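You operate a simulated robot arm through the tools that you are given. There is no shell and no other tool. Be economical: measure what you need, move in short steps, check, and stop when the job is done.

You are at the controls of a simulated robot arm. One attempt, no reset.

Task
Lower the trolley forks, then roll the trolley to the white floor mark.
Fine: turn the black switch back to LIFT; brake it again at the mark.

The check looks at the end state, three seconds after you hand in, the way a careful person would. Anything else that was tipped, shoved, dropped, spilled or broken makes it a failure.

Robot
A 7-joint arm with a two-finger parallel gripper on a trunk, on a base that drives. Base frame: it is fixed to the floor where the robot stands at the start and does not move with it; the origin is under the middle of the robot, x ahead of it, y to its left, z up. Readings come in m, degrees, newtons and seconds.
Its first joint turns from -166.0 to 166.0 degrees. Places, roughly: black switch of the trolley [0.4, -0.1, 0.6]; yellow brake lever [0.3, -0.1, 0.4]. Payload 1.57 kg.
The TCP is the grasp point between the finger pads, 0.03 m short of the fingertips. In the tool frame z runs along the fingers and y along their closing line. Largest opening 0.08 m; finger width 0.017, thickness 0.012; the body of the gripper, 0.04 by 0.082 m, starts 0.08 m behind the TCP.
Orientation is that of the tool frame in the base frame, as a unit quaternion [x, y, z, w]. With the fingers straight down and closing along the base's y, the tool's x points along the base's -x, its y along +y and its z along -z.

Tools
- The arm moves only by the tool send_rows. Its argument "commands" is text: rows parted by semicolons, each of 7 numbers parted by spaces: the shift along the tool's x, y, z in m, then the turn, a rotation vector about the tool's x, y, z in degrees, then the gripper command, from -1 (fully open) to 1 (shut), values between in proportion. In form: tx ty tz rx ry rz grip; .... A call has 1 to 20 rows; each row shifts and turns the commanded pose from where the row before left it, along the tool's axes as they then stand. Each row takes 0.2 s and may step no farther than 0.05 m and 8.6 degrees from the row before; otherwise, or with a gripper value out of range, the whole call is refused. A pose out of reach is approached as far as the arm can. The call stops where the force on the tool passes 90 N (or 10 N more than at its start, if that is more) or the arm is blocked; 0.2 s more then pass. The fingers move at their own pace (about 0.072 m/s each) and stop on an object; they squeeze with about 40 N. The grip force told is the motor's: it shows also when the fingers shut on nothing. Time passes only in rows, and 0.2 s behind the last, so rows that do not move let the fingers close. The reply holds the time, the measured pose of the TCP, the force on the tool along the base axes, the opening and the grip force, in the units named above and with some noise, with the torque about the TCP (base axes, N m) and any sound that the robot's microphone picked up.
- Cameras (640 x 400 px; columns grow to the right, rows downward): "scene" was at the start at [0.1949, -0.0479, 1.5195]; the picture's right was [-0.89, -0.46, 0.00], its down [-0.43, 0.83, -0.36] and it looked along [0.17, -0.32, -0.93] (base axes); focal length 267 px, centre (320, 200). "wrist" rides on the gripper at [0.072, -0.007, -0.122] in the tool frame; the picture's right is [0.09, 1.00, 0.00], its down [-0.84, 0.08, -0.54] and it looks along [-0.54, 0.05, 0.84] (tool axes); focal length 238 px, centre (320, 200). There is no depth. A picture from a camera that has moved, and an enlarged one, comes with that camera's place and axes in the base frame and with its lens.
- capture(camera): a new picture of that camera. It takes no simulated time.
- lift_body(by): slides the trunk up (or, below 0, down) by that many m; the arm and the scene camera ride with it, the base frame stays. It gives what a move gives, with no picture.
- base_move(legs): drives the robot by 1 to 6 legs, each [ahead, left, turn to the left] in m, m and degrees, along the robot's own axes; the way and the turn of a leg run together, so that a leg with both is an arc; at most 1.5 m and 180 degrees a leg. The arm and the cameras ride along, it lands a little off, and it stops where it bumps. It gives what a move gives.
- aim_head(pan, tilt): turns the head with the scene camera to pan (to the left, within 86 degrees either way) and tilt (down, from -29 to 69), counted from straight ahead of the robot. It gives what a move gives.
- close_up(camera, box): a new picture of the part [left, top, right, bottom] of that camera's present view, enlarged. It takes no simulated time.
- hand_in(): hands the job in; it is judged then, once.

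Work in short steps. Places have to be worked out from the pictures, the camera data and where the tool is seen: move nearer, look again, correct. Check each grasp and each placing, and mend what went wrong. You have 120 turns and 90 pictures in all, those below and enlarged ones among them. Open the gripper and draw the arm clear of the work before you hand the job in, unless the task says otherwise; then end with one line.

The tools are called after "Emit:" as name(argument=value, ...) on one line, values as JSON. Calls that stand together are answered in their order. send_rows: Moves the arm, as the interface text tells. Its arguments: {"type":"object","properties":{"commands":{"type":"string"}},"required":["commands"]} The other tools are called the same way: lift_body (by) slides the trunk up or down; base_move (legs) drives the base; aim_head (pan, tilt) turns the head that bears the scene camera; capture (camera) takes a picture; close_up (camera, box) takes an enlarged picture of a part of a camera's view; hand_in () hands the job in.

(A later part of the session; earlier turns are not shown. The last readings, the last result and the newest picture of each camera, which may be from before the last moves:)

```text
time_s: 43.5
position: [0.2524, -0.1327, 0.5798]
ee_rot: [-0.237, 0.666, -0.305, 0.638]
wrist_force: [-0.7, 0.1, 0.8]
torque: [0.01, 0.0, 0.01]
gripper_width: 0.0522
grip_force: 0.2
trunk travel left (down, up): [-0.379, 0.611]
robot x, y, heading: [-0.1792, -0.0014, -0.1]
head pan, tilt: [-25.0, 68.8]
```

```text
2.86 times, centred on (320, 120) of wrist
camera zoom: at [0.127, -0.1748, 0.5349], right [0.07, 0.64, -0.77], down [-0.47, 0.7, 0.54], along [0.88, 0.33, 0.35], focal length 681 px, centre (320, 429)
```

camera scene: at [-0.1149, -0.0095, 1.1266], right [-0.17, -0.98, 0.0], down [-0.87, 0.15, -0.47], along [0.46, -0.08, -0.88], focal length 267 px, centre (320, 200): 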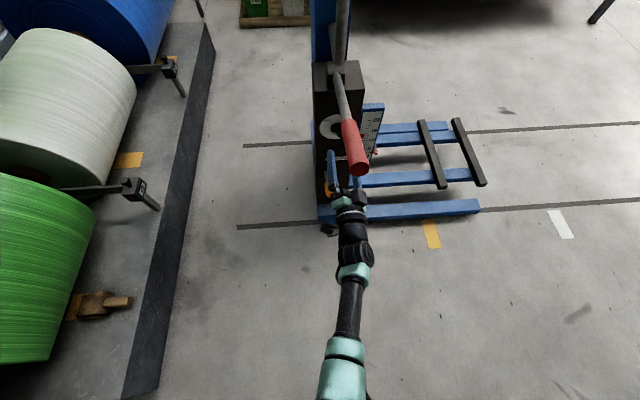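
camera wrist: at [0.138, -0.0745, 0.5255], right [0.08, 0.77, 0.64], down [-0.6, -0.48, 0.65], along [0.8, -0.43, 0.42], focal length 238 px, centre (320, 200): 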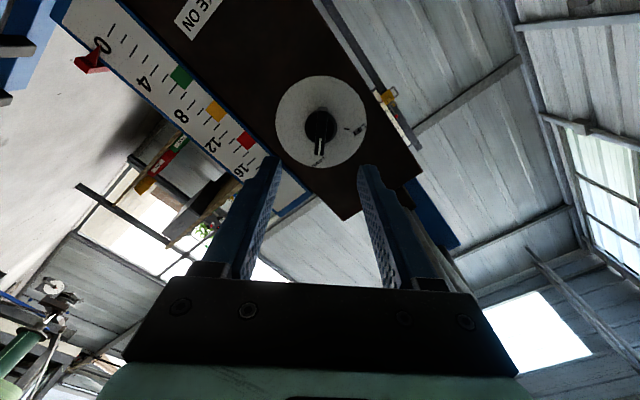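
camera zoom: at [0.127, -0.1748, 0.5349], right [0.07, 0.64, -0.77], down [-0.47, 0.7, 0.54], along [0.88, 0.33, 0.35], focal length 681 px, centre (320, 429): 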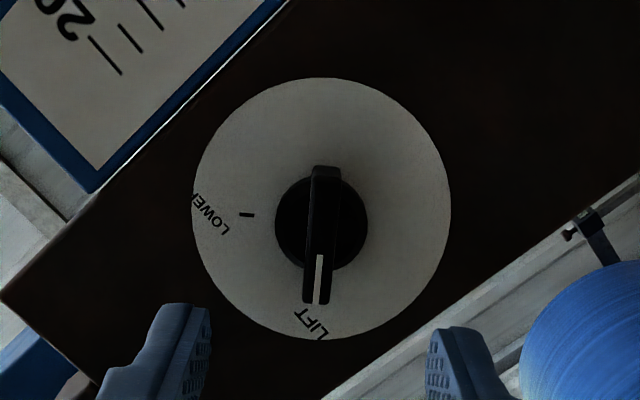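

The switch is back on LIFT. Next the brake: I level the roll, close the fingers, shift over the brake lever and lower the trunk to just above it.

Emit:
send_rows(commands="0 0 0 0 0 7.5 1; 0 0 0 0 0 7.5 1; 0 0 0 0 0 7.5 1; 0 0 0 0 0 7.5 1; 0 0 0 0 0 7.5 1; 0 0 0 0 0 7.5 1; 0 0.025 0 0 0 0 1; 0 0 0 0 0 0 1")

Emit:
lift_body(by=-0.1)

Emit:
capture(camera="wrist")

Emit:
capture(camera="scene")

```text
time_s: 45.3
position: [0.2523, -0.1338, 0.5804]
ee_rot: [0.037, 0.706, -0.037, 0.706]
wrist_force: [-0.3, 0.4, -0.3]
torque: [-0.01, 0.01, -0.02]
gripper_width: 0.0
grip_force: 21.7
out of reach, approached as far as the arm can: row 7
trunk travel left (down, up): [-0.379, 0.611]
robot x, y, heading: [-0.1716, 0.0005, -0.1]
head pan, tilt: [-25.0, 68.8]
```

```text
time_s: 46.7
position: [0.2516, -0.134, 0.48]
ee_rot: [0.036, 0.706, -0.036, 0.706]
wrist_force: [-0.3, 0.6, -0.7]
torque: [-0.02, 0.0, 0.02]
gripper_width: 0.0
grip_force: 20.7
trunk travel left (down, up): [-0.279, 0.711]
robot x, y, heading: [-0.1756, 0.0009, 0.1]
head pan, tilt: [-25.0, 68.8]
```

```text
50 pictures are left
camera wrist: at [0.1322, -0.1264, 0.4095], right [0.1, 0.99, -0.09], down [-0.53, 0.13, 0.84], along [0.84, -0.04, 0.54], focal length 238 px, centre (320, 200)
```

wrist: 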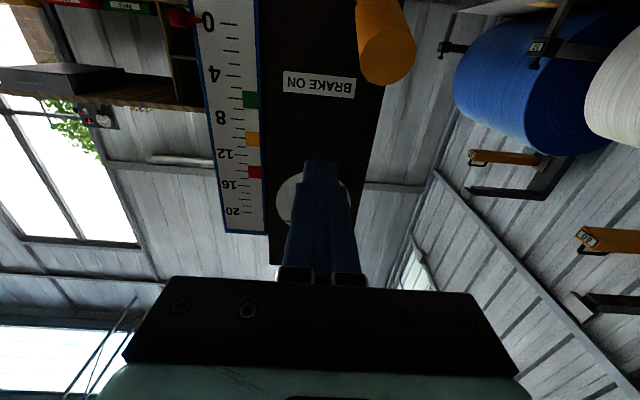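

```text
49 pictures are left
camera scene: at [0.0436, -0.0222, 1.0195], right [-0.42, -0.91, 0.0], down [-0.84, 0.4, -0.36], along [0.33, -0.15, -0.93], focal length 267 px, centre (320, 200)
```

scene: 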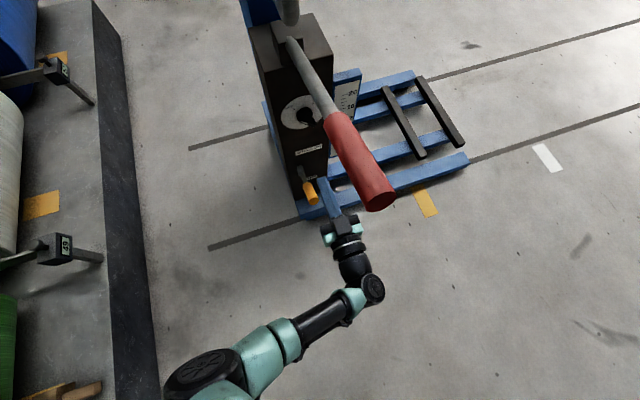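

The lever end is at ≈(0.294,-0.105,0.41). I go 40 mm forward then 29 mm left, staying above the lever.

Emit:
send_rows(commands="0 0 0.02 0 0 0 1; 0 0 0.02 0 0 0 1; 0 0.015 0 0 0 0 1; 0 0.015 0 0 0 0 1; 0 0 0 0 0 0 1")

Emit:
close_up(camera="scene", box=[220, 60, 420, 260])

```text
time_s: 47.9
position: [0.2958, -0.1083, 0.4805]
ee_rot: [0.037, 0.706, -0.037, 0.706]
wrist_force: [0.2, -0.9, -0.3]
torque: [-0.01, 0.01, 0.02]
gripper_width: 0.0
grip_force: 21.0
trunk travel left (down, up): [-0.279, 0.711]
robot x, y, heading: [-0.1773, 0.0003, -0.2]
head pan, tilt: [-25.0, 68.8]
```

```text
2.00 times, centred on (320, 160) of scene
camera zoom: at [0.0436, -0.0222, 1.0195], right [-0.42, -0.91, 0.0], down [-0.84, 0.4, -0.36], along [0.33, -0.15, -0.93], focal length 533 px, centre (320, 280)
```

zoom: 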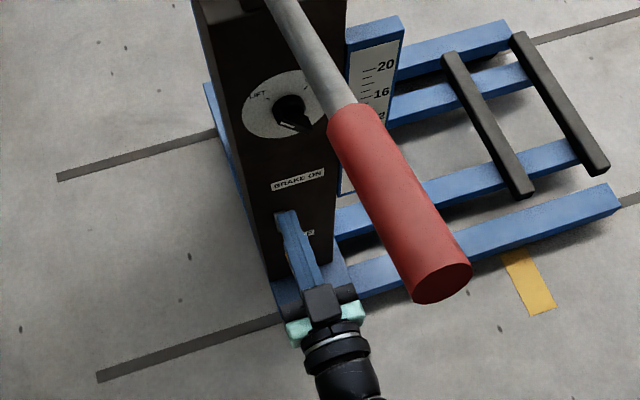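

The fingers are right above the lever. I press down gradually (tool +x is down).

Emit:
send_rows(commands="0.02 0 0 0 0 0 1; 0.015 0 0 0 0 0 1; 0.01 0 0 0 0 0 1; 0.01 0 0 0 0 0 1; 0.01 0 0 0 0 0 1; 0.01 0 0 0 0 0 1; 0 0 0 0 0 0 1")

Emit:
capture(camera="wrist")

```text
time_s: 49.5
position: [0.2959, -0.1075, 0.406]
ee_rot: [0.037, 0.706, -0.037, 0.706]
wrist_force: [-0.2, -0.3, 0.6]
torque: [0.01, 0.04, -0.02]
gripper_width: 0.0
grip_force: 21.2
trunk travel left (down, up): [-0.279, 0.711]
robot x, y, heading: [-0.1732, 0.0006, -0.3]
head pan, tilt: [-25.0, 68.8]
```

```text
47 pictures are left
camera wrist: at [0.1753, -0.1009, 0.3346], right [0.1, 0.99, -0.09], down [-0.53, 0.13, 0.84], along [0.84, -0.04, 0.54], focal length 238 px, centre (320, 200)
```

wrist: 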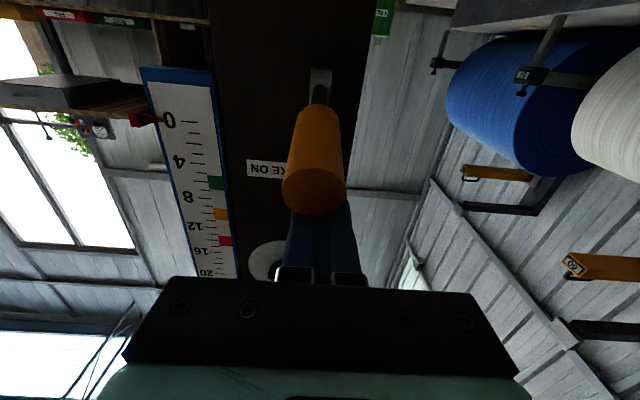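

No force yet; the lever sits just under the fingers. I continue pressing down.

Emit:
send_rows(commands="0.01 0 0 0 0 0 1; 0.01 0 0 0 0 0 1; 0 0 0 0 0 0 1")

Emit:
capture(camera="wrist")

```text
time_s: 50.3
position: [0.2949, -0.1083, 0.385]
ee_rot: [0.036, 0.706, -0.037, 0.706]
wrist_force: [-0.5, -0.3, -0.1]
torque: [-0.01, -0.03, -0.01]
gripper_width: 0.0001
grip_force: 21.0
trunk travel left (down, up): [-0.279, 0.711]
robot x, y, heading: [-0.1756, -0.0034, -0.2]
head pan, tilt: [-25.0, 68.8]
```

```text
46 pictures are left
camera wrist: at [0.1753, -0.1006, 0.3147], right [0.1, 0.99, -0.09], down [-0.53, 0.13, 0.84], along [0.84, -0.04, 0.54], focal length 238 px, centre (320, 200)
```

wrist: 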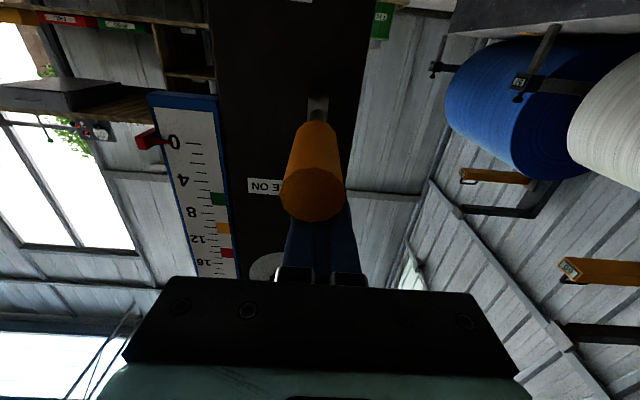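

The lever follows the fingers down with little force. I continue to its lower stop.

Emit:
send_rows(commands="0.01 0 0 0 0 0 1; 0.01 0 0 0 0 0 1; 0.01 0 0 0 0 0 1; 0.01 0 0 0 0 0 1; 0 0 0 0 0 0 1")

Emit:
capture(camera="wrist")

```text
time_s: 51.5
position: [0.2941, -0.1081, 0.3468]
ee_rot: [0.037, 0.706, -0.037, 0.706]
wrist_force: [3.4, -0.2, 6.1]
torque: [-0.03, -0.13, 0.0]
gripper_width: 0.0
grip_force: 21.7
trunk travel left (down, up): [-0.279, 0.711]
robot x, y, heading: [-0.1763, -0.0013, -0.2]
head pan, tilt: [-25.0, 68.8]
```

```text
45 pictures are left
camera wrist: at [0.1751, -0.1011, 0.2751], right [0.1, 0.99, -0.09], down [-0.53, 0.13, 0.84], along [0.84, -0.04, 0.54], focal length 238 px, centre (320, 200)
```

wrist: 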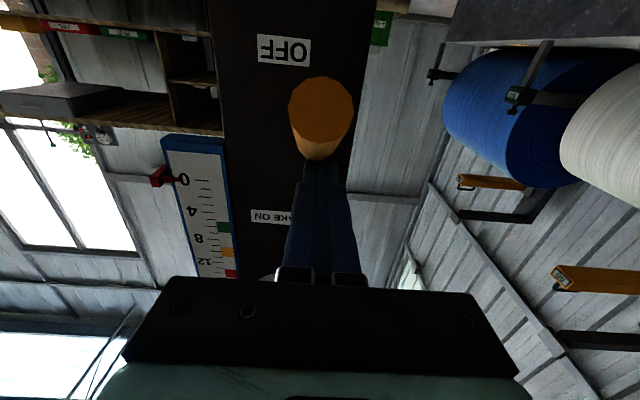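

The lever has swung downward toward OFF and a little force appears. I press slightly further to find the stop.

Emit:
send_rows(commands="0.008 0 0 0 0 0 1; 0.008 0 0 0 0 0 1; 0 0 0 0 0 0 1")

Emit:
capture(camera="wrist")

```text
time_s: 52.3
position: [0.2972, -0.1095, 0.345]
ee_rot: [0.036, 0.697, -0.037, 0.715]
wrist_force: [3.5, -5.3, 36.7]
torque: [-0.22, -0.9, -0.19]
gripper_width: 0.0001
grip_force: 21.3
out of reach, approached as far as the arm can: row 2
trunk travel left (down, up): [-0.279, 0.711]
robot x, y, heading: [-0.1729, -0.0012, -0.1]
head pan, tilt: [-25.0, 68.8]
```

```text
44 pictures are left
camera wrist: at [0.1795, -0.1012, 0.2714], right [0.1, 0.99, -0.09], down [-0.55, 0.14, 0.82], along [0.83, -0.04, 0.56], focal length 238 px, centre (320, 200)
```

wrist: 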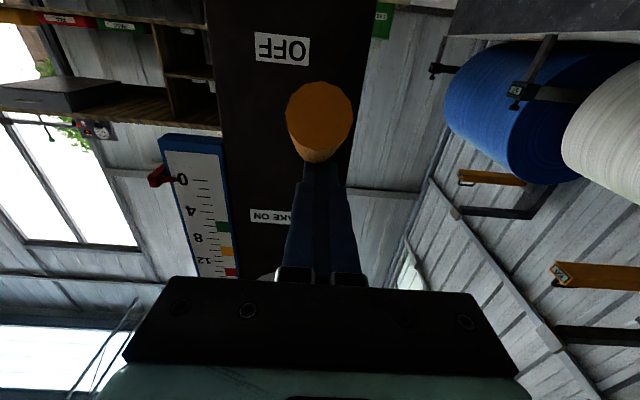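

The lever is at its OFF stop (37 N). I lift off, withdraw and raise the trunk to study where to push or hold the trolley.

Emit:
send_rows(commands="-0.02 0 0 0 0 0 1; -0.03 0 0 0 0 0 1; -0.03 0 0 0 0 0 1; 0 0 -0.02 0 0 0 1; 0 0 0 0 0 0 1")

Emit:
base_move(legs=[[-0.3, 0, 0]])

Emit:
lift_body(by=0.4)

Emit:
aim_head(pan=-12, tilt=50)

Emit:
capture(camera="scene")

```text
time_s: 53.5
position: [0.275, -0.1069, 0.4186]
ee_rot: [0.037, 0.706, -0.037, 0.706]
wrist_force: [-0.8, 1.0, -0.7]
torque: [0.0, 0.0, 0.02]
gripper_width: 0.0
grip_force: 21.3
trunk travel left (down, up): [-0.279, 0.711]
robot x, y, heading: [-0.1772, -0.0011, 0.1]
head pan, tilt: [-25.0, 68.8]
```

```text
time_s: 55.5
position: [-0.024, -0.1073, 0.4182]
ee_rot: [0.037, 0.706, -0.037, 0.707]
wrist_force: [-0.2, 0.2, 0.1]
torque: [0.03, 0.01, -0.05]
gripper_width: 0.0
grip_force: 21.0
trunk travel left (down, up): [-0.279, 0.711]
robot x, y, heading: [-0.4774, 0.0007, -0.1]
head pan, tilt: [-25.0, 68.8]
```

```text
time_s: 59.3
position: [-0.0254, -0.1053, 0.8178]
ee_rot: [0.037, 0.706, -0.037, 0.706]
wrist_force: [0.3, -0.5, 0.1]
torque: [-0.02, 0.01, -0.01]
gripper_width: 0.0
grip_force: 21.4
trunk travel left (down, up): [-0.679, 0.311]
robot x, y, heading: [-0.4745, -0.0002, 0.0]
head pan, tilt: [-25.0, 68.8]
```

```text
time_s: 60.2
position: [-0.0236, -0.1065, 0.8181]
ee_rot: [0.037, 0.707, -0.036, 0.706]
wrist_force: [-0.3, 0.2, 0.6]
torque: [0.02, 0.02, -0.04]
gripper_width: 0.0
grip_force: 21.4
trunk travel left (down, up): [-0.679, 0.311]
robot x, y, heading: [-0.476, -0.0017, -0.3]
head pan, tilt: [-12.0, 50.0]
```

```text
43 pictures are left
camera scene: at [-0.2311, -0.0144, 1.4414], right [-0.21, -0.98, 0.0], down [-0.75, 0.16, -0.64], along [0.63, -0.14, -0.77], focal length 267 px, centre (320, 200)
```

scene: 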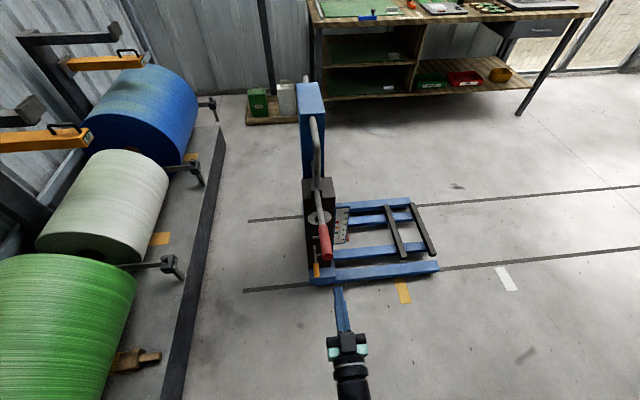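

Emit:
close_up(camera="scene", box=[260, 60, 460, 300])

Emit:
close_up(camera="scene", box=[280, 70, 360, 190])

```text
1.67 times, centred on (360, 180) of scene
camera zoom: at [-0.2311, -0.0144, 1.4414], right [-0.21, -0.98, 0.0], down [-0.75, 0.16, -0.64], along [0.63, -0.14, -0.77], focal length 444 px, centre (253, 233)
```

zoom: 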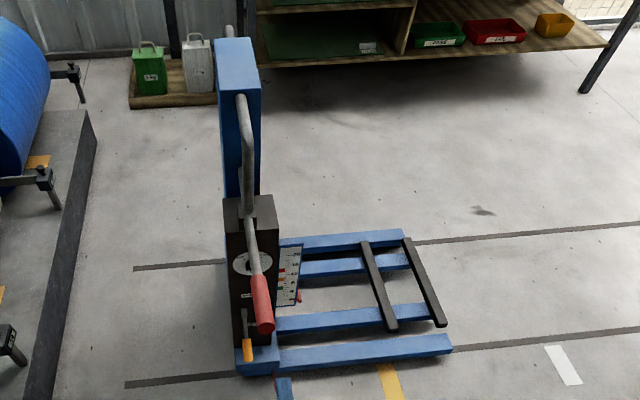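

```text
3.33 times, centred on (320, 130) of scene
camera zoom: at [-0.2311, -0.0144, 1.4414], right [-0.21, -0.98, 0.0], down [-0.75, 0.16, -0.64], along [0.63, -0.14, -0.77], focal length 889 px, centre (320, 433)
```

zoom: 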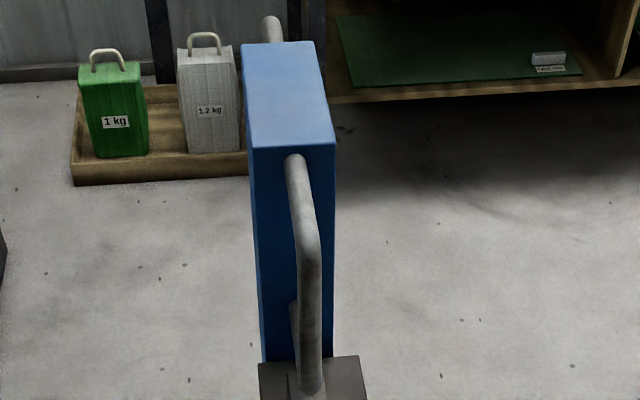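

The push handle is a D-loop with a vertical tube at about x≈0.39, y≈-0.14, z 0.75–0.95, in front of the mast; gripping it lets me roll the trolley both ways. I raise above the pump lever, open the fingers and approach with the base.

Emit:
lift_body(by=0.14)

Emit:
send_rows(commands="0 -0.02 0 0 0 0 -1; 0 -0.01 0 0 0 0 -1; 0 0 0 0 0 0 -1; 0 0 0 0 0 0 -1")

Emit:
base_move(legs=[[0.2, 0, 0]])

Emit:
capture(camera="wrist")

Emit:
capture(camera="scene")

```text
time_s: 61.8
position: [-0.0234, -0.1066, 0.9585]
ee_rot: [0.037, 0.706, -0.037, 0.706]
wrist_force: [0.2, 0.5, 0.2]
torque: [0.0, 0.01, -0.03]
gripper_width: 0.0002
grip_force: 21.6
trunk travel left (down, up): [-0.819, 0.171]
robot x, y, heading: [-0.4784, -0.0021, -0.1]
head pan, tilt: [-12.0, 50.0]
```

```text
time_s: 62.8
position: [-0.0267, -0.1369, 0.9581]
ee_rot: [0.037, 0.706, -0.038, 0.706]
wrist_force: [-0.4, -0.3, 0.5]
torque: [-0.01, 0.03, -0.03]
gripper_width: 0.08
grip_force: 0.0
trunk travel left (down, up): [-0.819, 0.171]
robot x, y, heading: [-0.4726, 0.0019, -0.2]
head pan, tilt: [-12.0, 50.0]
```

```text
time_s: 64.4
position: [0.1735, -0.1355, 0.9575]
ee_rot: [0.036, 0.706, -0.037, 0.706]
wrist_force: [0.2, 0.9, -0.4]
torque: [0.02, -0.02, 0.0]
gripper_width: 0.0803
grip_force: 0.1
trunk travel left (down, up): [-0.819, 0.171]
robot x, y, heading: [-0.2683, -0.0002, 0.2]
head pan, tilt: [-12.0, 50.0]
```

```text
40 pictures are left
camera wrist: at [0.0535, -0.1292, 0.8872], right [0.1, 0.99, -0.09], down [-0.53, 0.13, 0.84], along [0.84, -0.04, 0.54], focal length 238 px, centre (320, 200)
```

wrist: 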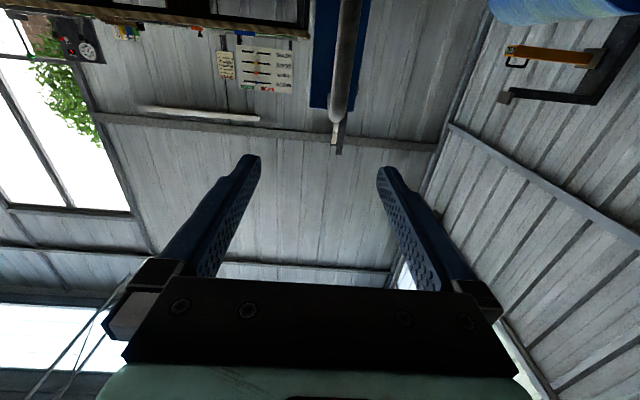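

```text
39 pictures are left
camera scene: at [-0.0302, -0.0146, 1.5814], right [-0.21, -0.98, 0.0], down [-0.75, 0.16, -0.64], along [0.63, -0.13, -0.77], focal length 267 px, centre (320, 200)
```

scene: 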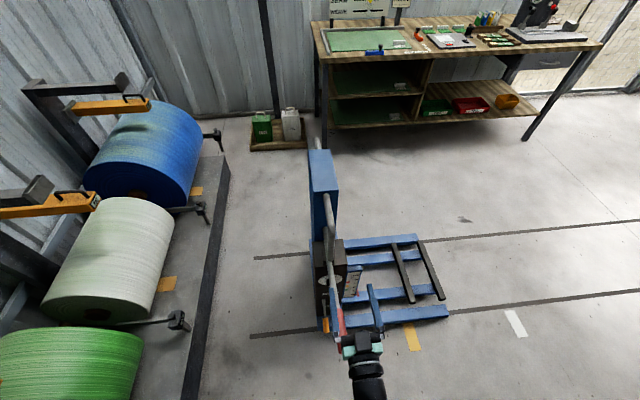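

The tube lies at y≈-0.13 with its top at z≈0.97. I shift left 27 mm, forward 90 mm, then down 45 mm.

Emit:
send_rows(commands="0 0.027 0 0 0 0 -1; 0 0 0.045 0 0 0 -1; 0 0 0.045 0 0 0 -1; 0.02 0 0.0 0 0 0 -1; 0.025 0 0 0 0 0 -1; 0 0 0 0 0 0 -1")

Emit:
capture(camera="wrist")

Emit:
close_up(camera="scene", box=[270, 130, 430, 370])

```text
time_s: 65.8
position: [0.2649, -0.119, 0.9125]
ee_rot: [0.037, 0.706, -0.037, 0.706]
wrist_force: [0.5, 0.0, -0.2]
torque: [0.05, 0.02, 0.02]
gripper_width: 0.08
grip_force: 0.2
trunk travel left (down, up): [-0.819, 0.171]
robot x, y, heading: [-0.2759, -0.0005, -0.1]
head pan, tilt: [-12.0, 50.0]
```

```text
38 pictures are left
camera wrist: at [0.145, -0.1118, 0.8421], right [0.1, 0.99, -0.09], down [-0.53, 0.13, 0.84], along [0.84, -0.04, 0.54], focal length 238 px, centre (320, 200)
```

wrist: 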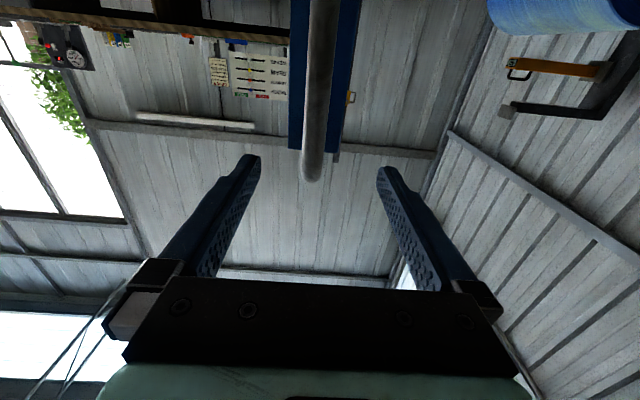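

```text
1.67 times, centred on (350, 250) of scene
camera zoom: at [-0.0305, -0.0138, 1.5815], right [-0.21, -0.98, 0.0], down [-0.75, 0.16, -0.64], along [0.63, -0.14, -0.77], focal length 444 px, centre (270, 117)
```

zoom: 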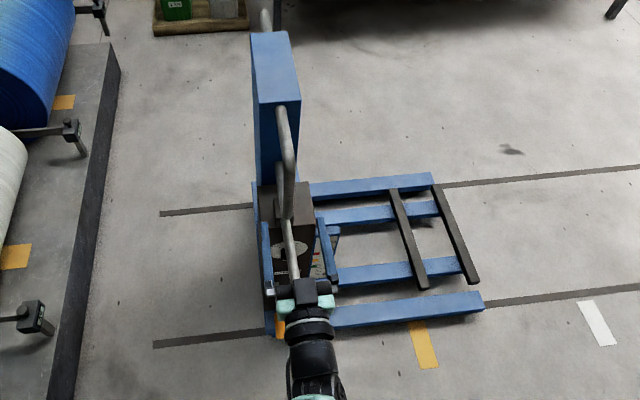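

The tube is at ≈(0.39,-0.135) — aligned with the tool axis. I advance 122 mm and close.

Emit:
send_rows(commands="0 0 0.04 0 0 0 -1; 0 0 0.03 0 0 0 -1; 0 0 0.03 0 0 0 -1; 0 0 0.022 0 0 0 -1; 0 0 0 0 0 0 -1")

Emit:
capture(camera="wrist")

```text
time_s: 67.0
position: [0.3423, -0.1053, 0.9561]
ee_rot: [0.037, 0.706, -0.036, 0.706]
wrist_force: [0.7, -0.2, 0.2]
torque: [-0.02, -0.02, 0.0]
gripper_width: 0.0799
grip_force: 0.0
out of reach, approached as far as the arm can: row 1, 2, 3, 4
trunk travel left (down, up): [-0.819, 0.171]
robot x, y, heading: [-0.275, 0.0024, -0.3]
head pan, tilt: [-12.0, 50.0]
```

```text
36 pictures are left
camera wrist: at [0.2206, -0.0966, 0.8863], right [0.1, 0.99, -0.09], down [-0.53, 0.13, 0.84], along [0.84, -0.04, 0.54], focal length 238 px, centre (320, 200)
```

wrist: 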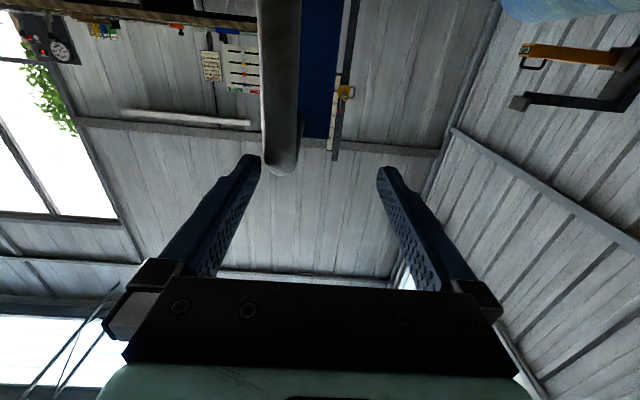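

Out of reach again. I retract 0.14, drive the base on 0.15 and retry.

Emit:
send_rows(commands="0 0 -0.04 0 0 0 -1; 0 0 -0.04 0 0 0 -1; 0 0 -0.04 0 0 0 -1; 0 0 -0.02 0 0 0 -1; 0 0 0 0 0 0 -1")

Emit:
base_move(legs=[[0.14, 0, 0]])

Emit:
capture(camera="wrist")

```text
time_s: 68.2
position: [0.2004, -0.0894, 0.9567]
ee_rot: [0.037, 0.706, -0.037, 0.706]
wrist_force: [-1.1, 0.2, 1.2]
torque: [-0.02, -0.04, 0.01]
gripper_width: 0.0799
grip_force: 0.0
trunk travel left (down, up): [-0.819, 0.171]
robot x, y, heading: [-0.2757, -0.0012, -0.5]
head pan, tilt: [-12.0, 50.0]
```

```text
time_s: 69.5
position: [0.3309, -0.0916, 0.957]
ee_rot: [0.042, 0.707, -0.042, 0.705]
wrist_force: [-63.8, 14.7, -4.4]
torque: [-0.11, 0.29, -2.31]
gripper_width: 0.0739
grip_force: 0.0
trunk travel left (down, up): [-0.819, 0.171]
robot x, y, heading: [-0.1386, -0.0025, -0.2]
head pan, tilt: [-12.0, 50.0]
```

```text
35 pictures are left
camera wrist: at [0.2095, -0.0827, 0.8861], right [0.12, 0.99, -0.09], down [-0.53, 0.14, 0.84], along [0.84, -0.05, 0.54], focal length 238 px, centre (320, 200)
```

wrist: 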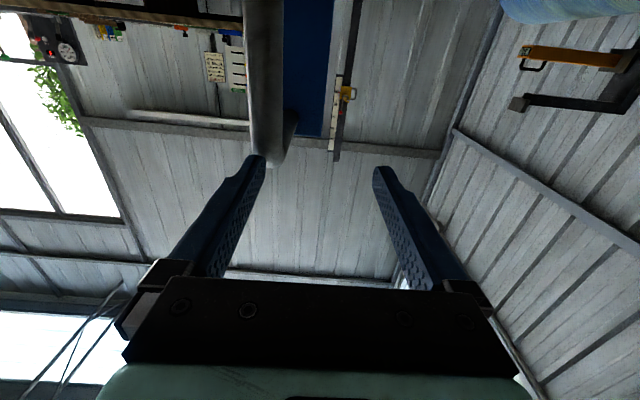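

The right finger touched the tube (64 N) since the arm had drifted left. I back off at once and shift right.

Emit:
send_rows(commands="0 0 -0.03 0 0 0 -1; 0 0 -0.03 0 0 0 -1; 0 0 0 0 0 0 -1")

Emit:
capture(camera="wrist")

Emit:
close_up(camera="scene", box=[220, 100, 520, 400])

```text
time_s: 70.3
position: [0.305, -0.0888, 0.9524]
ee_rot: [0.042, 0.71, -0.041, 0.702]
wrist_force: [-0.2, -0.6, 0.5]
torque: [0.02, 0.01, 0.01]
gripper_width: 0.0801
grip_force: 0.0
out of reach, approached as far as the arm can: row 2
trunk travel left (down, up): [-0.819, 0.171]
robot x, y, heading: [-0.1392, -0.0025, -0.1]
head pan, tilt: [-12.0, 50.0]
```

```text
34 pictures are left
camera wrist: at [0.1844, -0.0803, 0.8839], right [0.12, 0.99, -0.09], down [-0.52, 0.14, 0.84], along [0.85, -0.05, 0.53], focal length 238 px, centre (320, 200)
```

wrist: 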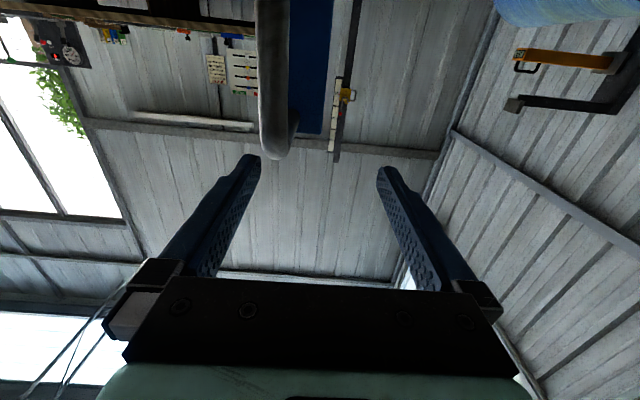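

```text
1.33 times, centred on (370, 250) of scene
camera zoom: at [0.1084, -0.0151, 1.5813], right [-0.21, -0.98, 0.0], down [-0.75, 0.16, -0.64], along [0.63, -0.13, -0.77], focal length 356 px, centre (253, 133)
```

zoom: 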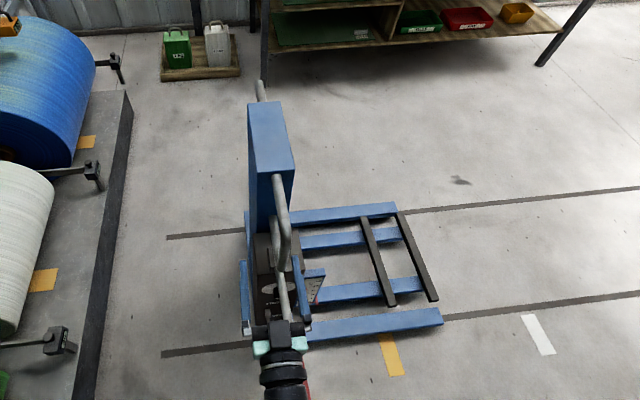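

The trolley is unaffected. I shift 42 mm right and 40 mm down.

Emit:
send_rows(commands="0 -0.021 0 0 0 0 -1; 0 -0.021 0 0 0 0 -1; 0.02 0 0 0 0 0 -1; 0.02 0 0 0 0 0 -1; 0 0 0 0 0 0 -1")

Emit:
capture(camera="wrist")

```text
time_s: 71.5
position: [0.2987, -0.1308, 0.9139]
ee_rot: [0.041, 0.709, -0.041, 0.702]
wrist_force: [-0.2, -0.8, 1.0]
torque: [-0.02, -0.02, 0.02]
gripper_width: 0.0801
grip_force: 0.1
trunk travel left (down, up): [-0.819, 0.171]
robot x, y, heading: [-0.1387, -0.0021, -0.3]
head pan, tilt: [-12.0, 50.0]
```

```text
32 pictures are left
camera wrist: at [0.1775, -0.1215, 0.8446], right [0.12, 0.99, -0.09], down [-0.52, 0.14, 0.84], along [0.85, -0.05, 0.53], focal length 238 px, centre (320, 200)
```

wrist: 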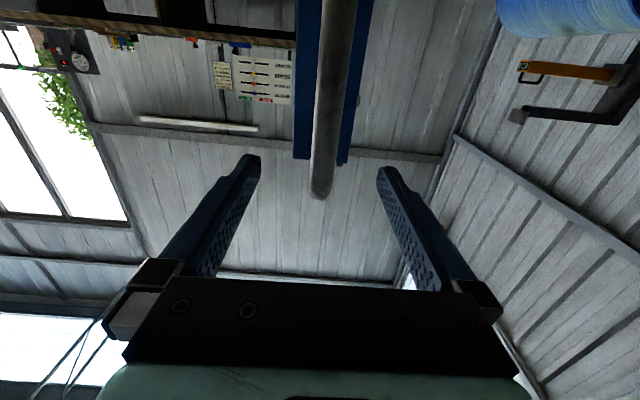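

Well centred. I advance to the tube.

Emit:
send_rows(commands="0 0 0.03 0 0 0 -1; 0 0 0.03 0 0 0 -1; 0 0 0.025 0 0 0 -1; 0 0 0 0 0 0 -1")

Emit:
capture(camera="wrist")

```text
time_s: 72.5
position: [0.3831, -0.1398, 0.9131]
ee_rot: [0.041, 0.71, -0.041, 0.702]
wrist_force: [-0.4, 0.6, 0.2]
torque: [0.0, -0.02, 0.03]
gripper_width: 0.0801
grip_force: 0.1
trunk travel left (down, up): [-0.819, 0.171]
robot x, y, heading: [-0.1363, -0.0021, -0.0]
head pan, tilt: [-12.0, 50.0]
```

```text
31 pictures are left
camera wrist: at [0.2625, -0.1309, 0.8437], right [0.12, 0.99, -0.09], down [-0.52, 0.14, 0.84], along [0.85, -0.05, 0.53], focal length 238 px, centre (320, 200)
```

wrist: 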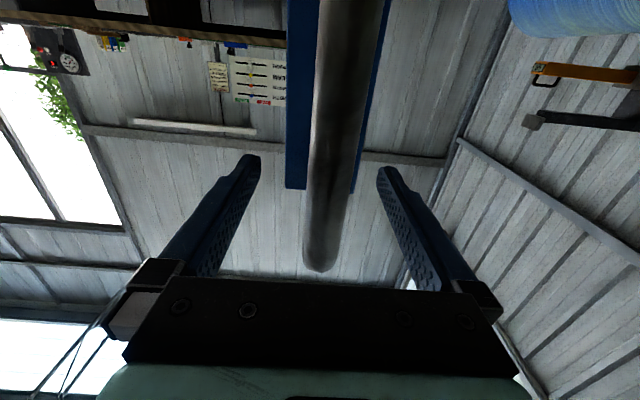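

The tube is between the fingers; I close on it.

Emit:
send_rows(commands="0 0.004 0 0 0 0 0.2; 0 0 0 0 0 0 1; 0 0 0 0 0 0 1; 0 0 0 0 0 0 1; 0 0 0 0 0 0 1")

```text
time_s: 73.8
position: [0.3835, -0.1377, 0.9139]
ee_rot: [0.042, 0.709, -0.042, 0.702]
wrist_force: [-0.5, -3.8, 1.2]
torque: [-0.04, 0.28, 0.06]
gripper_width: 0.0222
grip_force: 34.9
trunk travel left (down, up): [-0.819, 0.171]
robot x, y, heading: [-0.1375, -0.0026, -0.3]
head pan, tilt: [-12.0, 50.0]
```

Gripped (22 mm tube). I roll a 0.2 m test leg along the track direction (-0.101,-0.995).

Emit:
base_move(legs=[[-0.0203, -0.199, 0]])

Emit:
capture(camera="scene")

```text
time_s: 74.8
position: [0.3825, -0.167, 0.9136]
ee_rot: [0.023, 0.709, -0.019, 0.704]
wrist_force: [-1.4, 5.6, 2.6]
torque: [-0.3, 0.28, 0.23]
gripper_width: 0.022
grip_force: 35.6
trunk travel left (down, up): [-0.819, 0.171]
robot x, y, heading: [-0.1418, -0.0528, -0.2]
head pan, tilt: [-12.0, 50.0]
stopped in leg 1: the force on the tool passed its limit at 96 N (the readings are from after the stop); the commanded pose is now the measured one
```

```text
30 pictures are left
camera scene: at [0.1004, -0.0686, 1.5815], right [-0.21, -0.98, 0.0], down [-0.75, 0.16, -0.64], along [0.63, -0.13, -0.77], focal length 267 px, centre (320, 200)
```

scene: 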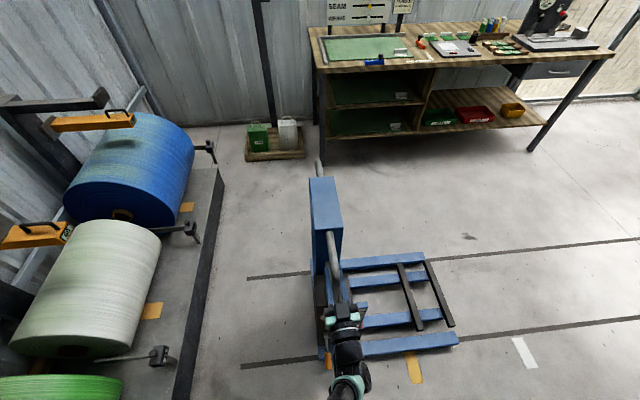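

The tool force tripped at 96 N though the tube moved about 3 cm: the trolley is heavy, so I must accelerate softly. I try slow arm rows first.

Emit:
send_rows(commands="0 -0.002 0 0 0 0 1; 0 -0.004 0 0 0 0 1; 0 -0.006 0 0 0 0 1; 0 -0.008 0 0 0 0 1; 0 -0.01 0 0 0 0 1; 0 -0.01 0 0 0 0 1")

Emit:
close_up(camera="scene", box=[280, 240, 480, 400])

```text
time_s: 76.2
position: [0.3786, -0.2127, 0.9149]
ee_rot: [0.029, 0.709, -0.026, 0.704]
wrist_force: [-6.9, 5.7, 1.0]
torque: [-0.23, -0.08, 0.21]
gripper_width: 0.0219
grip_force: 34.4
trunk travel left (down, up): [-0.819, 0.171]
robot x, y, heading: [-0.1416, -0.0554, -0.1]
head pan, tilt: [-12.0, 50.0]
```

```text
2.50 times, centred on (380, 320) of scene
camera zoom: at [0.1008, -0.067, 1.5816], right [-0.21, -0.98, 0.0], down [-0.75, 0.16, -0.64], along [0.63, -0.13, -0.77], focal length 667 px, centre (170, -100)
```

zoom: 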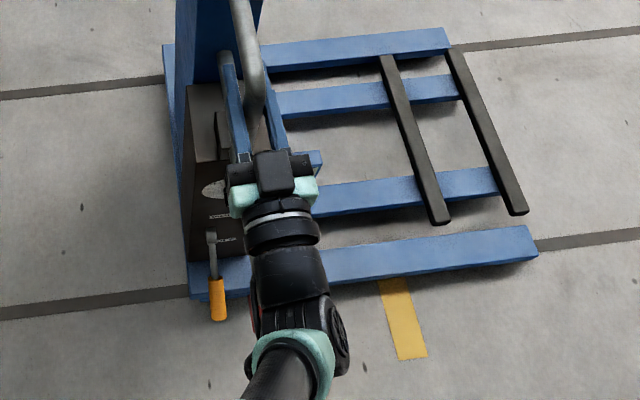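

It rolls with ~6 N. I try the base again with very short legs.

Emit:
base_move(legs=[[-0.002, -0.02, 0], [-0.002, -0.02, 0], [-0.002, -0.02, 0], [-0.002, -0.02, 0], [-0.002, -0.02, 0], [-0.002, -0.02, 0]])

```text
time_s: 78.9
position: [0.3666, -0.3397, 0.9119]
ee_rot: [0.035, 0.71, -0.03, 0.703]
wrist_force: [0.9, -16.5, -1.5]
torque: [-0.35, 0.56, 0.09]
gripper_width: 0.0213
grip_force: 34.7
trunk travel left (down, up): [-0.819, 0.171]
robot x, y, heading: [-0.1531, -0.1735, 0.0]
head pan, tilt: [-12.0, 50.0]
```

That works smoothly. I continue with 6 legs of 0.03 m.

Emit:
base_move(legs=[[-0.0025, -0.025, 0], [-0.003, -0.03, 0], [-0.003, -0.03, 0], [-0.003, -0.03, 0], [-0.003, -0.03, 0], [-0.0025, -0.025, 0]])

Emit:
capture(camera="scene")

```text
time_s: 81.9
position: [0.3479, -0.5199, 0.912]
ee_rot: [0.043, 0.71, -0.04, 0.702]
wrist_force: [11.1, -28.7, -1.2]
torque: [-0.19, 0.8, 0.48]
gripper_width: 0.0217
grip_force: 35.6
trunk travel left (down, up): [-0.819, 0.171]
robot x, y, heading: [-0.17, -0.345, -0.4]
head pan, tilt: [-12.0, 50.0]
```

```text
28 pictures are left
camera scene: at [0.0744, -0.3625, 1.5811], right [-0.21, -0.98, 0.0], down [-0.75, 0.16, -0.64], along [0.63, -0.13, -0.77], focal length 267 px, centre (320, 200)
```

scene: 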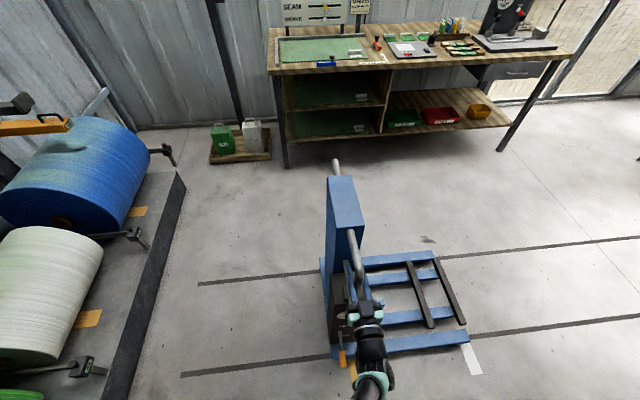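

Tracking is good; about 0.6 m remain. I continue with two more batches.

Emit:
base_move(legs=[[-0.0025, -0.025, 0], [-0.003, -0.03, 0], [-0.003, -0.03, 0], [-0.003, -0.03, 0], [-0.003, -0.03, 0], [-0.0025, -0.025, 0]])

Emit:
base_move(legs=[[-0.0025, -0.025, 0], [-0.003, -0.03, 0], [-0.003, -0.03, 0], [-0.003, -0.03, 0], [-0.003, -0.03, 0], [-0.0025, -0.025, 0]])

Emit:
aim_head(pan=-30, tilt=65)

Emit:
capture(camera="scene")

```text
time_s: 84.8
position: [0.3303, -0.702, 0.9129]
ee_rot: [0.05, 0.71, -0.049, 0.701]
wrist_force: [19.0, -29.7, -5.4]
torque: [-0.13, 0.56, 0.62]
gripper_width: 0.0215
grip_force: 34.2
trunk travel left (down, up): [-0.819, 0.171]
robot x, y, heading: [-0.1922, -0.517, -0.2]
head pan, tilt: [-12.0, 50.0]
```

```text
time_s: 87.8
position: [0.3102, -0.8793, 0.9141]
ee_rot: [0.057, 0.71, -0.058, 0.699]
wrist_force: [23.6, -31.5, -8.8]
torque: [0.0, 0.28, 0.64]
gripper_width: 0.0219
grip_force: 35.0
trunk travel left (down, up): [-0.819, 0.171]
robot x, y, heading: [-0.2078, -0.6849, -0.5]
head pan, tilt: [-12.0, 50.0]
```

```text
time_s: 88.6
position: [0.3111, -0.8793, 0.9145]
ee_rot: [0.058, 0.711, -0.06, 0.699]
wrist_force: [17.4, -13.6, -14.2]
torque: [0.18, -0.04, 0.16]
gripper_width: 0.0215
grip_force: 34.7
trunk travel left (down, up): [-0.819, 0.171]
robot x, y, heading: [-0.2047, -0.6808, -0.3]
head pan, tilt: [-30.0, 65.0]
```

```text
27 pictures are left
camera scene: at [0.0187, -0.716, 1.5626], right [-0.51, -0.86, 0.0], down [-0.78, 0.46, -0.42], along [0.36, -0.21, -0.91], focal length 267 px, centre (320, 200)
```

scene: 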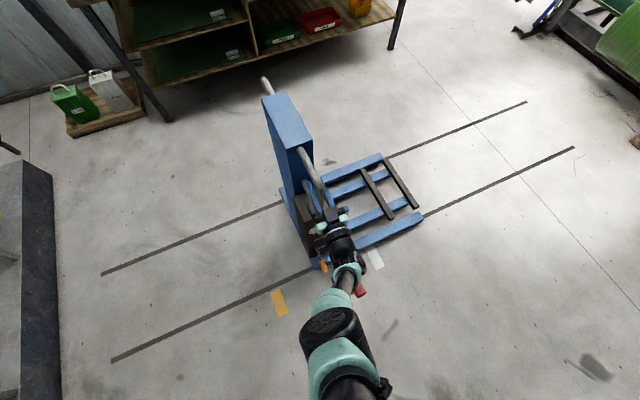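

About 0.24 m remain. I do 0.15 m more with less backward motion (the tool is being pulled +x), then measure the pointer against the mark.

Emit:
base_move(legs=[[-0.001, -0.02, 0], [-0.002, -0.025, 0], [-0.002, -0.03, 0], [-0.002, -0.03, 0], [-0.002, -0.025, 0], [-0.002, -0.02, 0]])

Emit:
aim_head(pan=-10, tilt=69)

Emit:
capture(camera="scene")

```text
time_s: 91.5
position: [0.2957, -1.04, 0.9157]
ee_rot: [0.066, 0.709, -0.068, 0.699]
wrist_force: [4.7, -28.6, -13.1]
torque: [0.3, 0.37, 0.42]
gripper_width: 0.0217
grip_force: 34.9
trunk travel left (down, up): [-0.819, 0.171]
robot x, y, heading: [-0.2216, -0.8361, -0.7]
head pan, tilt: [-30.0, 65.0]
```

```text
time_s: 92.3
position: [0.2954, -1.04, 0.9147]
ee_rot: [0.066, 0.71, -0.07, 0.698]
wrist_force: [11.3, -10.9, -9.3]
torque: [0.34, 0.47, 0.11]
gripper_width: 0.0216
grip_force: 34.9
trunk travel left (down, up): [-0.819, 0.171]
robot x, y, heading: [-0.2215, -0.8334, -0.5]
head pan, tilt: [-10.0, 68.8]
```

```text
26 pictures are left
camera scene: at [0.0083, -0.8465, 1.559], right [-0.18, -0.98, 0.0], down [-0.92, 0.17, -0.36], along [0.35, -0.07, -0.93], focal length 267 px, centre (320, 200)
```

scene: 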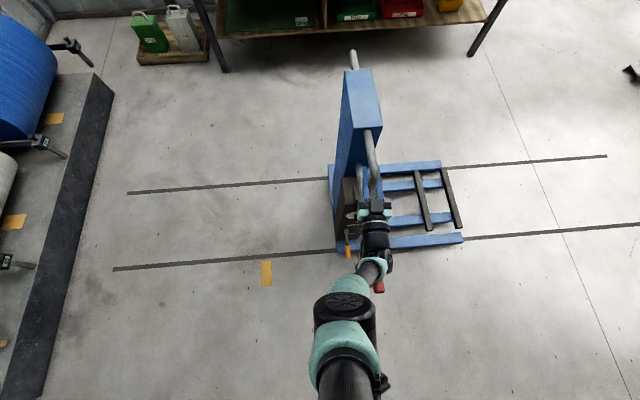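

Emit:
close_up(camera="scene", box=[320, 220, 440, 310])

```text
4.44 times, centred on (380, 265) of scene
camera zoom: at [0.0083, -0.8465, 1.559], right [-0.18, -0.98, 0.0], down [-0.92, 0.17, -0.36], along [0.35, -0.07, -0.93], focal length 1185 px, centre (53, -89)
```

zoom: 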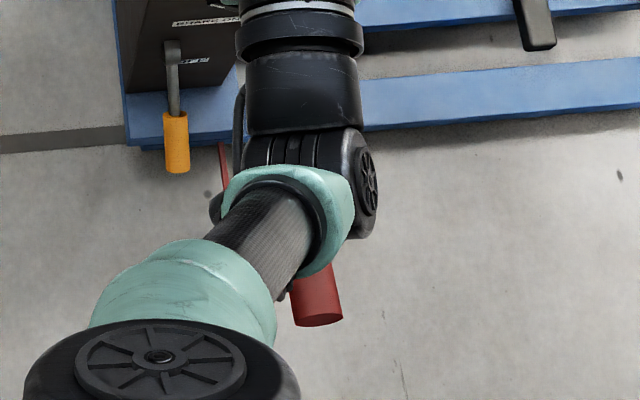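

The pin is at ≈(0.20,-1.104); the mark centre is ≈0.083 m farther along the track. I move 0.075 m gently, then release and look.

Emit:
base_move(legs=[[-0.002, -0.02, 0], [-0.002, -0.02, 0], [-0.002, -0.02, 0], [-0.001, -0.015, 0]])

Emit:
send_rows(commands="0 0 0 0 0 0 1; 0 0 0 0 0 0 1; 0 0 0 0 0 0 1; 0 0 0 0 0 0 1; 0 0 0 0 0 0 1")

```text
time_s: 94.2
position: [0.2865, -1.1105, 0.9152]
ee_rot: [0.062, 0.71, -0.067, 0.698]
wrist_force: [7.7, 16.7, -12.5]
torque: [0.13, -0.41, -0.66]
gripper_width: 0.0217
grip_force: 34.5
trunk travel left (down, up): [-0.819, 0.171]
robot x, y, heading: [-0.226, -0.9066, -0.4]
head pan, tilt: [-10.0, 68.8]
```

```text
time_s: 95.4
position: [0.2875, -1.1123, 0.9145]
ee_rot: [0.063, 0.71, -0.067, 0.698]
wrist_force: [7.4, 6.2, -3.7]
torque: [0.4, 0.34, -0.11]
gripper_width: 0.0217
grip_force: 34.3
trunk travel left (down, up): [-0.819, 0.171]
robot x, y, heading: [-0.2273, -0.9079, -0.4]
head pan, tilt: [-10.0, 68.8]
```

I look from a slightly different head position to see pin and mark while still holding.

Emit:
aim_head(pan=40, tilt=69)

Emit:
capture(camera="scene")

```text
time_s: 96.6
position: [0.2867, -1.1118, 0.9148]
ee_rot: [0.063, 0.71, -0.067, 0.698]
wrist_force: [8.5, 8.5, -7.7]
torque: [0.3, -0.37, -0.18]
gripper_width: 0.0217
grip_force: 35.0
trunk travel left (down, up): [-0.819, 0.171]
robot x, y, heading: [-0.2282, -0.9086, -0.7]
head pan, tilt: [40.0, 68.8]
```

```text
24 pictures are left
camera scene: at [-0.0121, -0.8728, 1.5591], right [0.63, -0.77, 0.0], down [-0.72, -0.59, -0.36], along [0.28, 0.23, -0.93], focal length 267 px, centre (320, 200)
```

scene: 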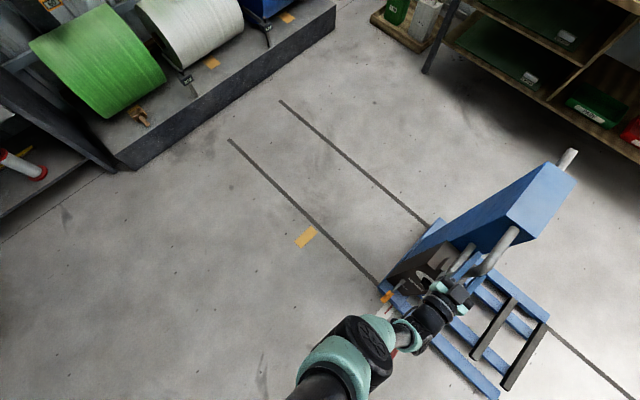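

Emit:
close_up(camera="scene", box=[340, 265, 440, 345])

```text
5.00 times, centred on (390, 305) of scene
camera zoom: at [-0.0121, -0.8728, 1.5591], right [0.63, -0.77, 0.0], down [-0.72, -0.59, -0.36], along [0.28, 0.23, -0.93], focal length 1334 px, centre (-30, -325)
```

zoom: 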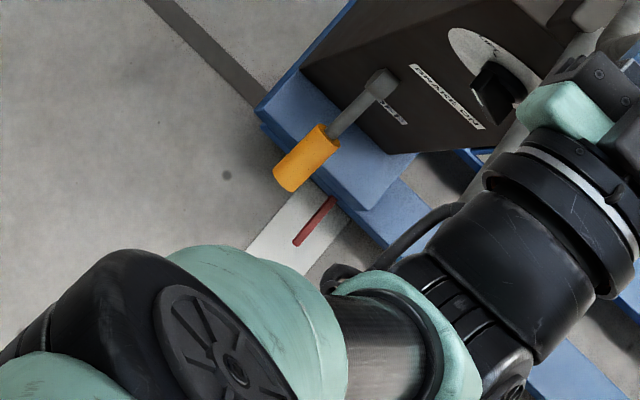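

The red pin lies over the white mark, roughly 5–10 mm short of its centre. I nudge 8 mm gently, then release.

Emit:
send_rows(commands="0 -0.002 0 0 0 0 1; 0 -0.003 0 0 0 0 1; 0 -0.003 0 0 0 0 1; 0 0 0 0 0 0 1; 0 0 0 0 0 0 1; 0 0 0 0 0 0 1; 0 0 0 0 0 0 1; 0 0 0 0 0 0 1")

Emit:
close_up(camera="scene", box=[340, 265, 440, 345])

```text
time_s: 98.4
position: [0.2875, -1.1148, 0.9156]
ee_rot: [0.059, 0.711, -0.064, 0.698]
wrist_force: [9.1, 25.2, 0.4]
torque: [0.25, -0.04, -0.53]
gripper_width: 0.0219
grip_force: 34.7
trunk travel left (down, up): [-0.819, 0.171]
robot x, y, heading: [-0.2235, -0.9119, -0.3]
head pan, tilt: [40.0, 68.8]
```

```text
5.00 times, centred on (390, 305) of scene
camera zoom: at [-0.0126, -0.8704, 1.5592], right [0.64, -0.77, 0.0], down [-0.72, -0.59, -0.36], along [0.28, 0.23, -0.93], focal length 1334 px, centre (-30, -325)
```

zoom: 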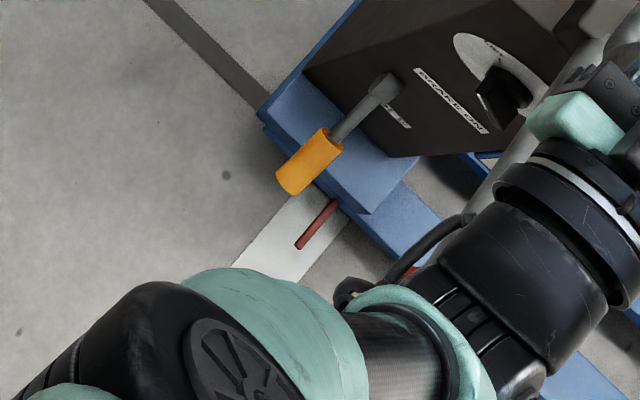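

Friction holds the trolley there; the pin is near the middle of the mark. I relieve the side force, open and retract.

Emit:
send_rows(commands="0 0.004 0 0 0 0 1; 0 0 0 0 0 0 0.3; 0 0 0 0 0 0 -0.2; 0 0 0 0 0 0 -1; 0 0 0 0 0 0 -1; 0 0 -0.03 0 0 0 -1; 0 0 -0.03 0 0 0 -1; 0 0 0 0 0 0 -1")

Emit:
close_up(camera="scene", box=[340, 265, 440, 345])

```text
time_s: 100.2
position: [0.2263, -1.1064, 0.9165]
ee_rot: [0.064, 0.71, -0.068, 0.698]
wrist_force: [-0.9, 0.6, 0.3]
torque: [0.0, 0.02, 0.01]
gripper_width: 0.0799
grip_force: 0.1
trunk travel left (down, up): [-0.819, 0.171]
robot x, y, heading: [-0.2283, -0.9114, -0.8]
head pan, tilt: [40.0, 68.8]
```

```text
5.00 times, centred on (390, 305) of scene
camera zoom: at [-0.0134, -0.8737, 1.5594], right [0.64, -0.77, 0.0], down [-0.72, -0.59, -0.36], along [0.28, 0.23, -0.93], focal length 1334 px, centre (-30, -325)
```

zoom: 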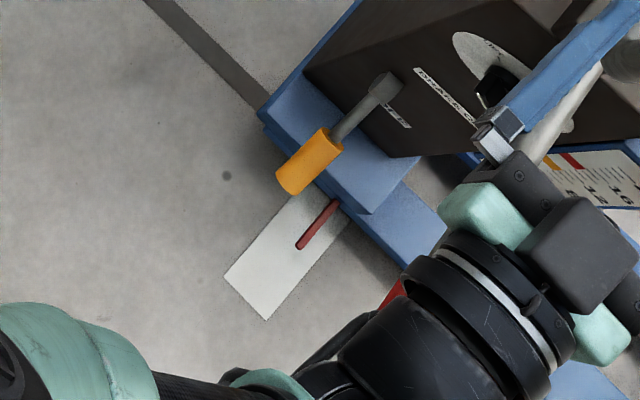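

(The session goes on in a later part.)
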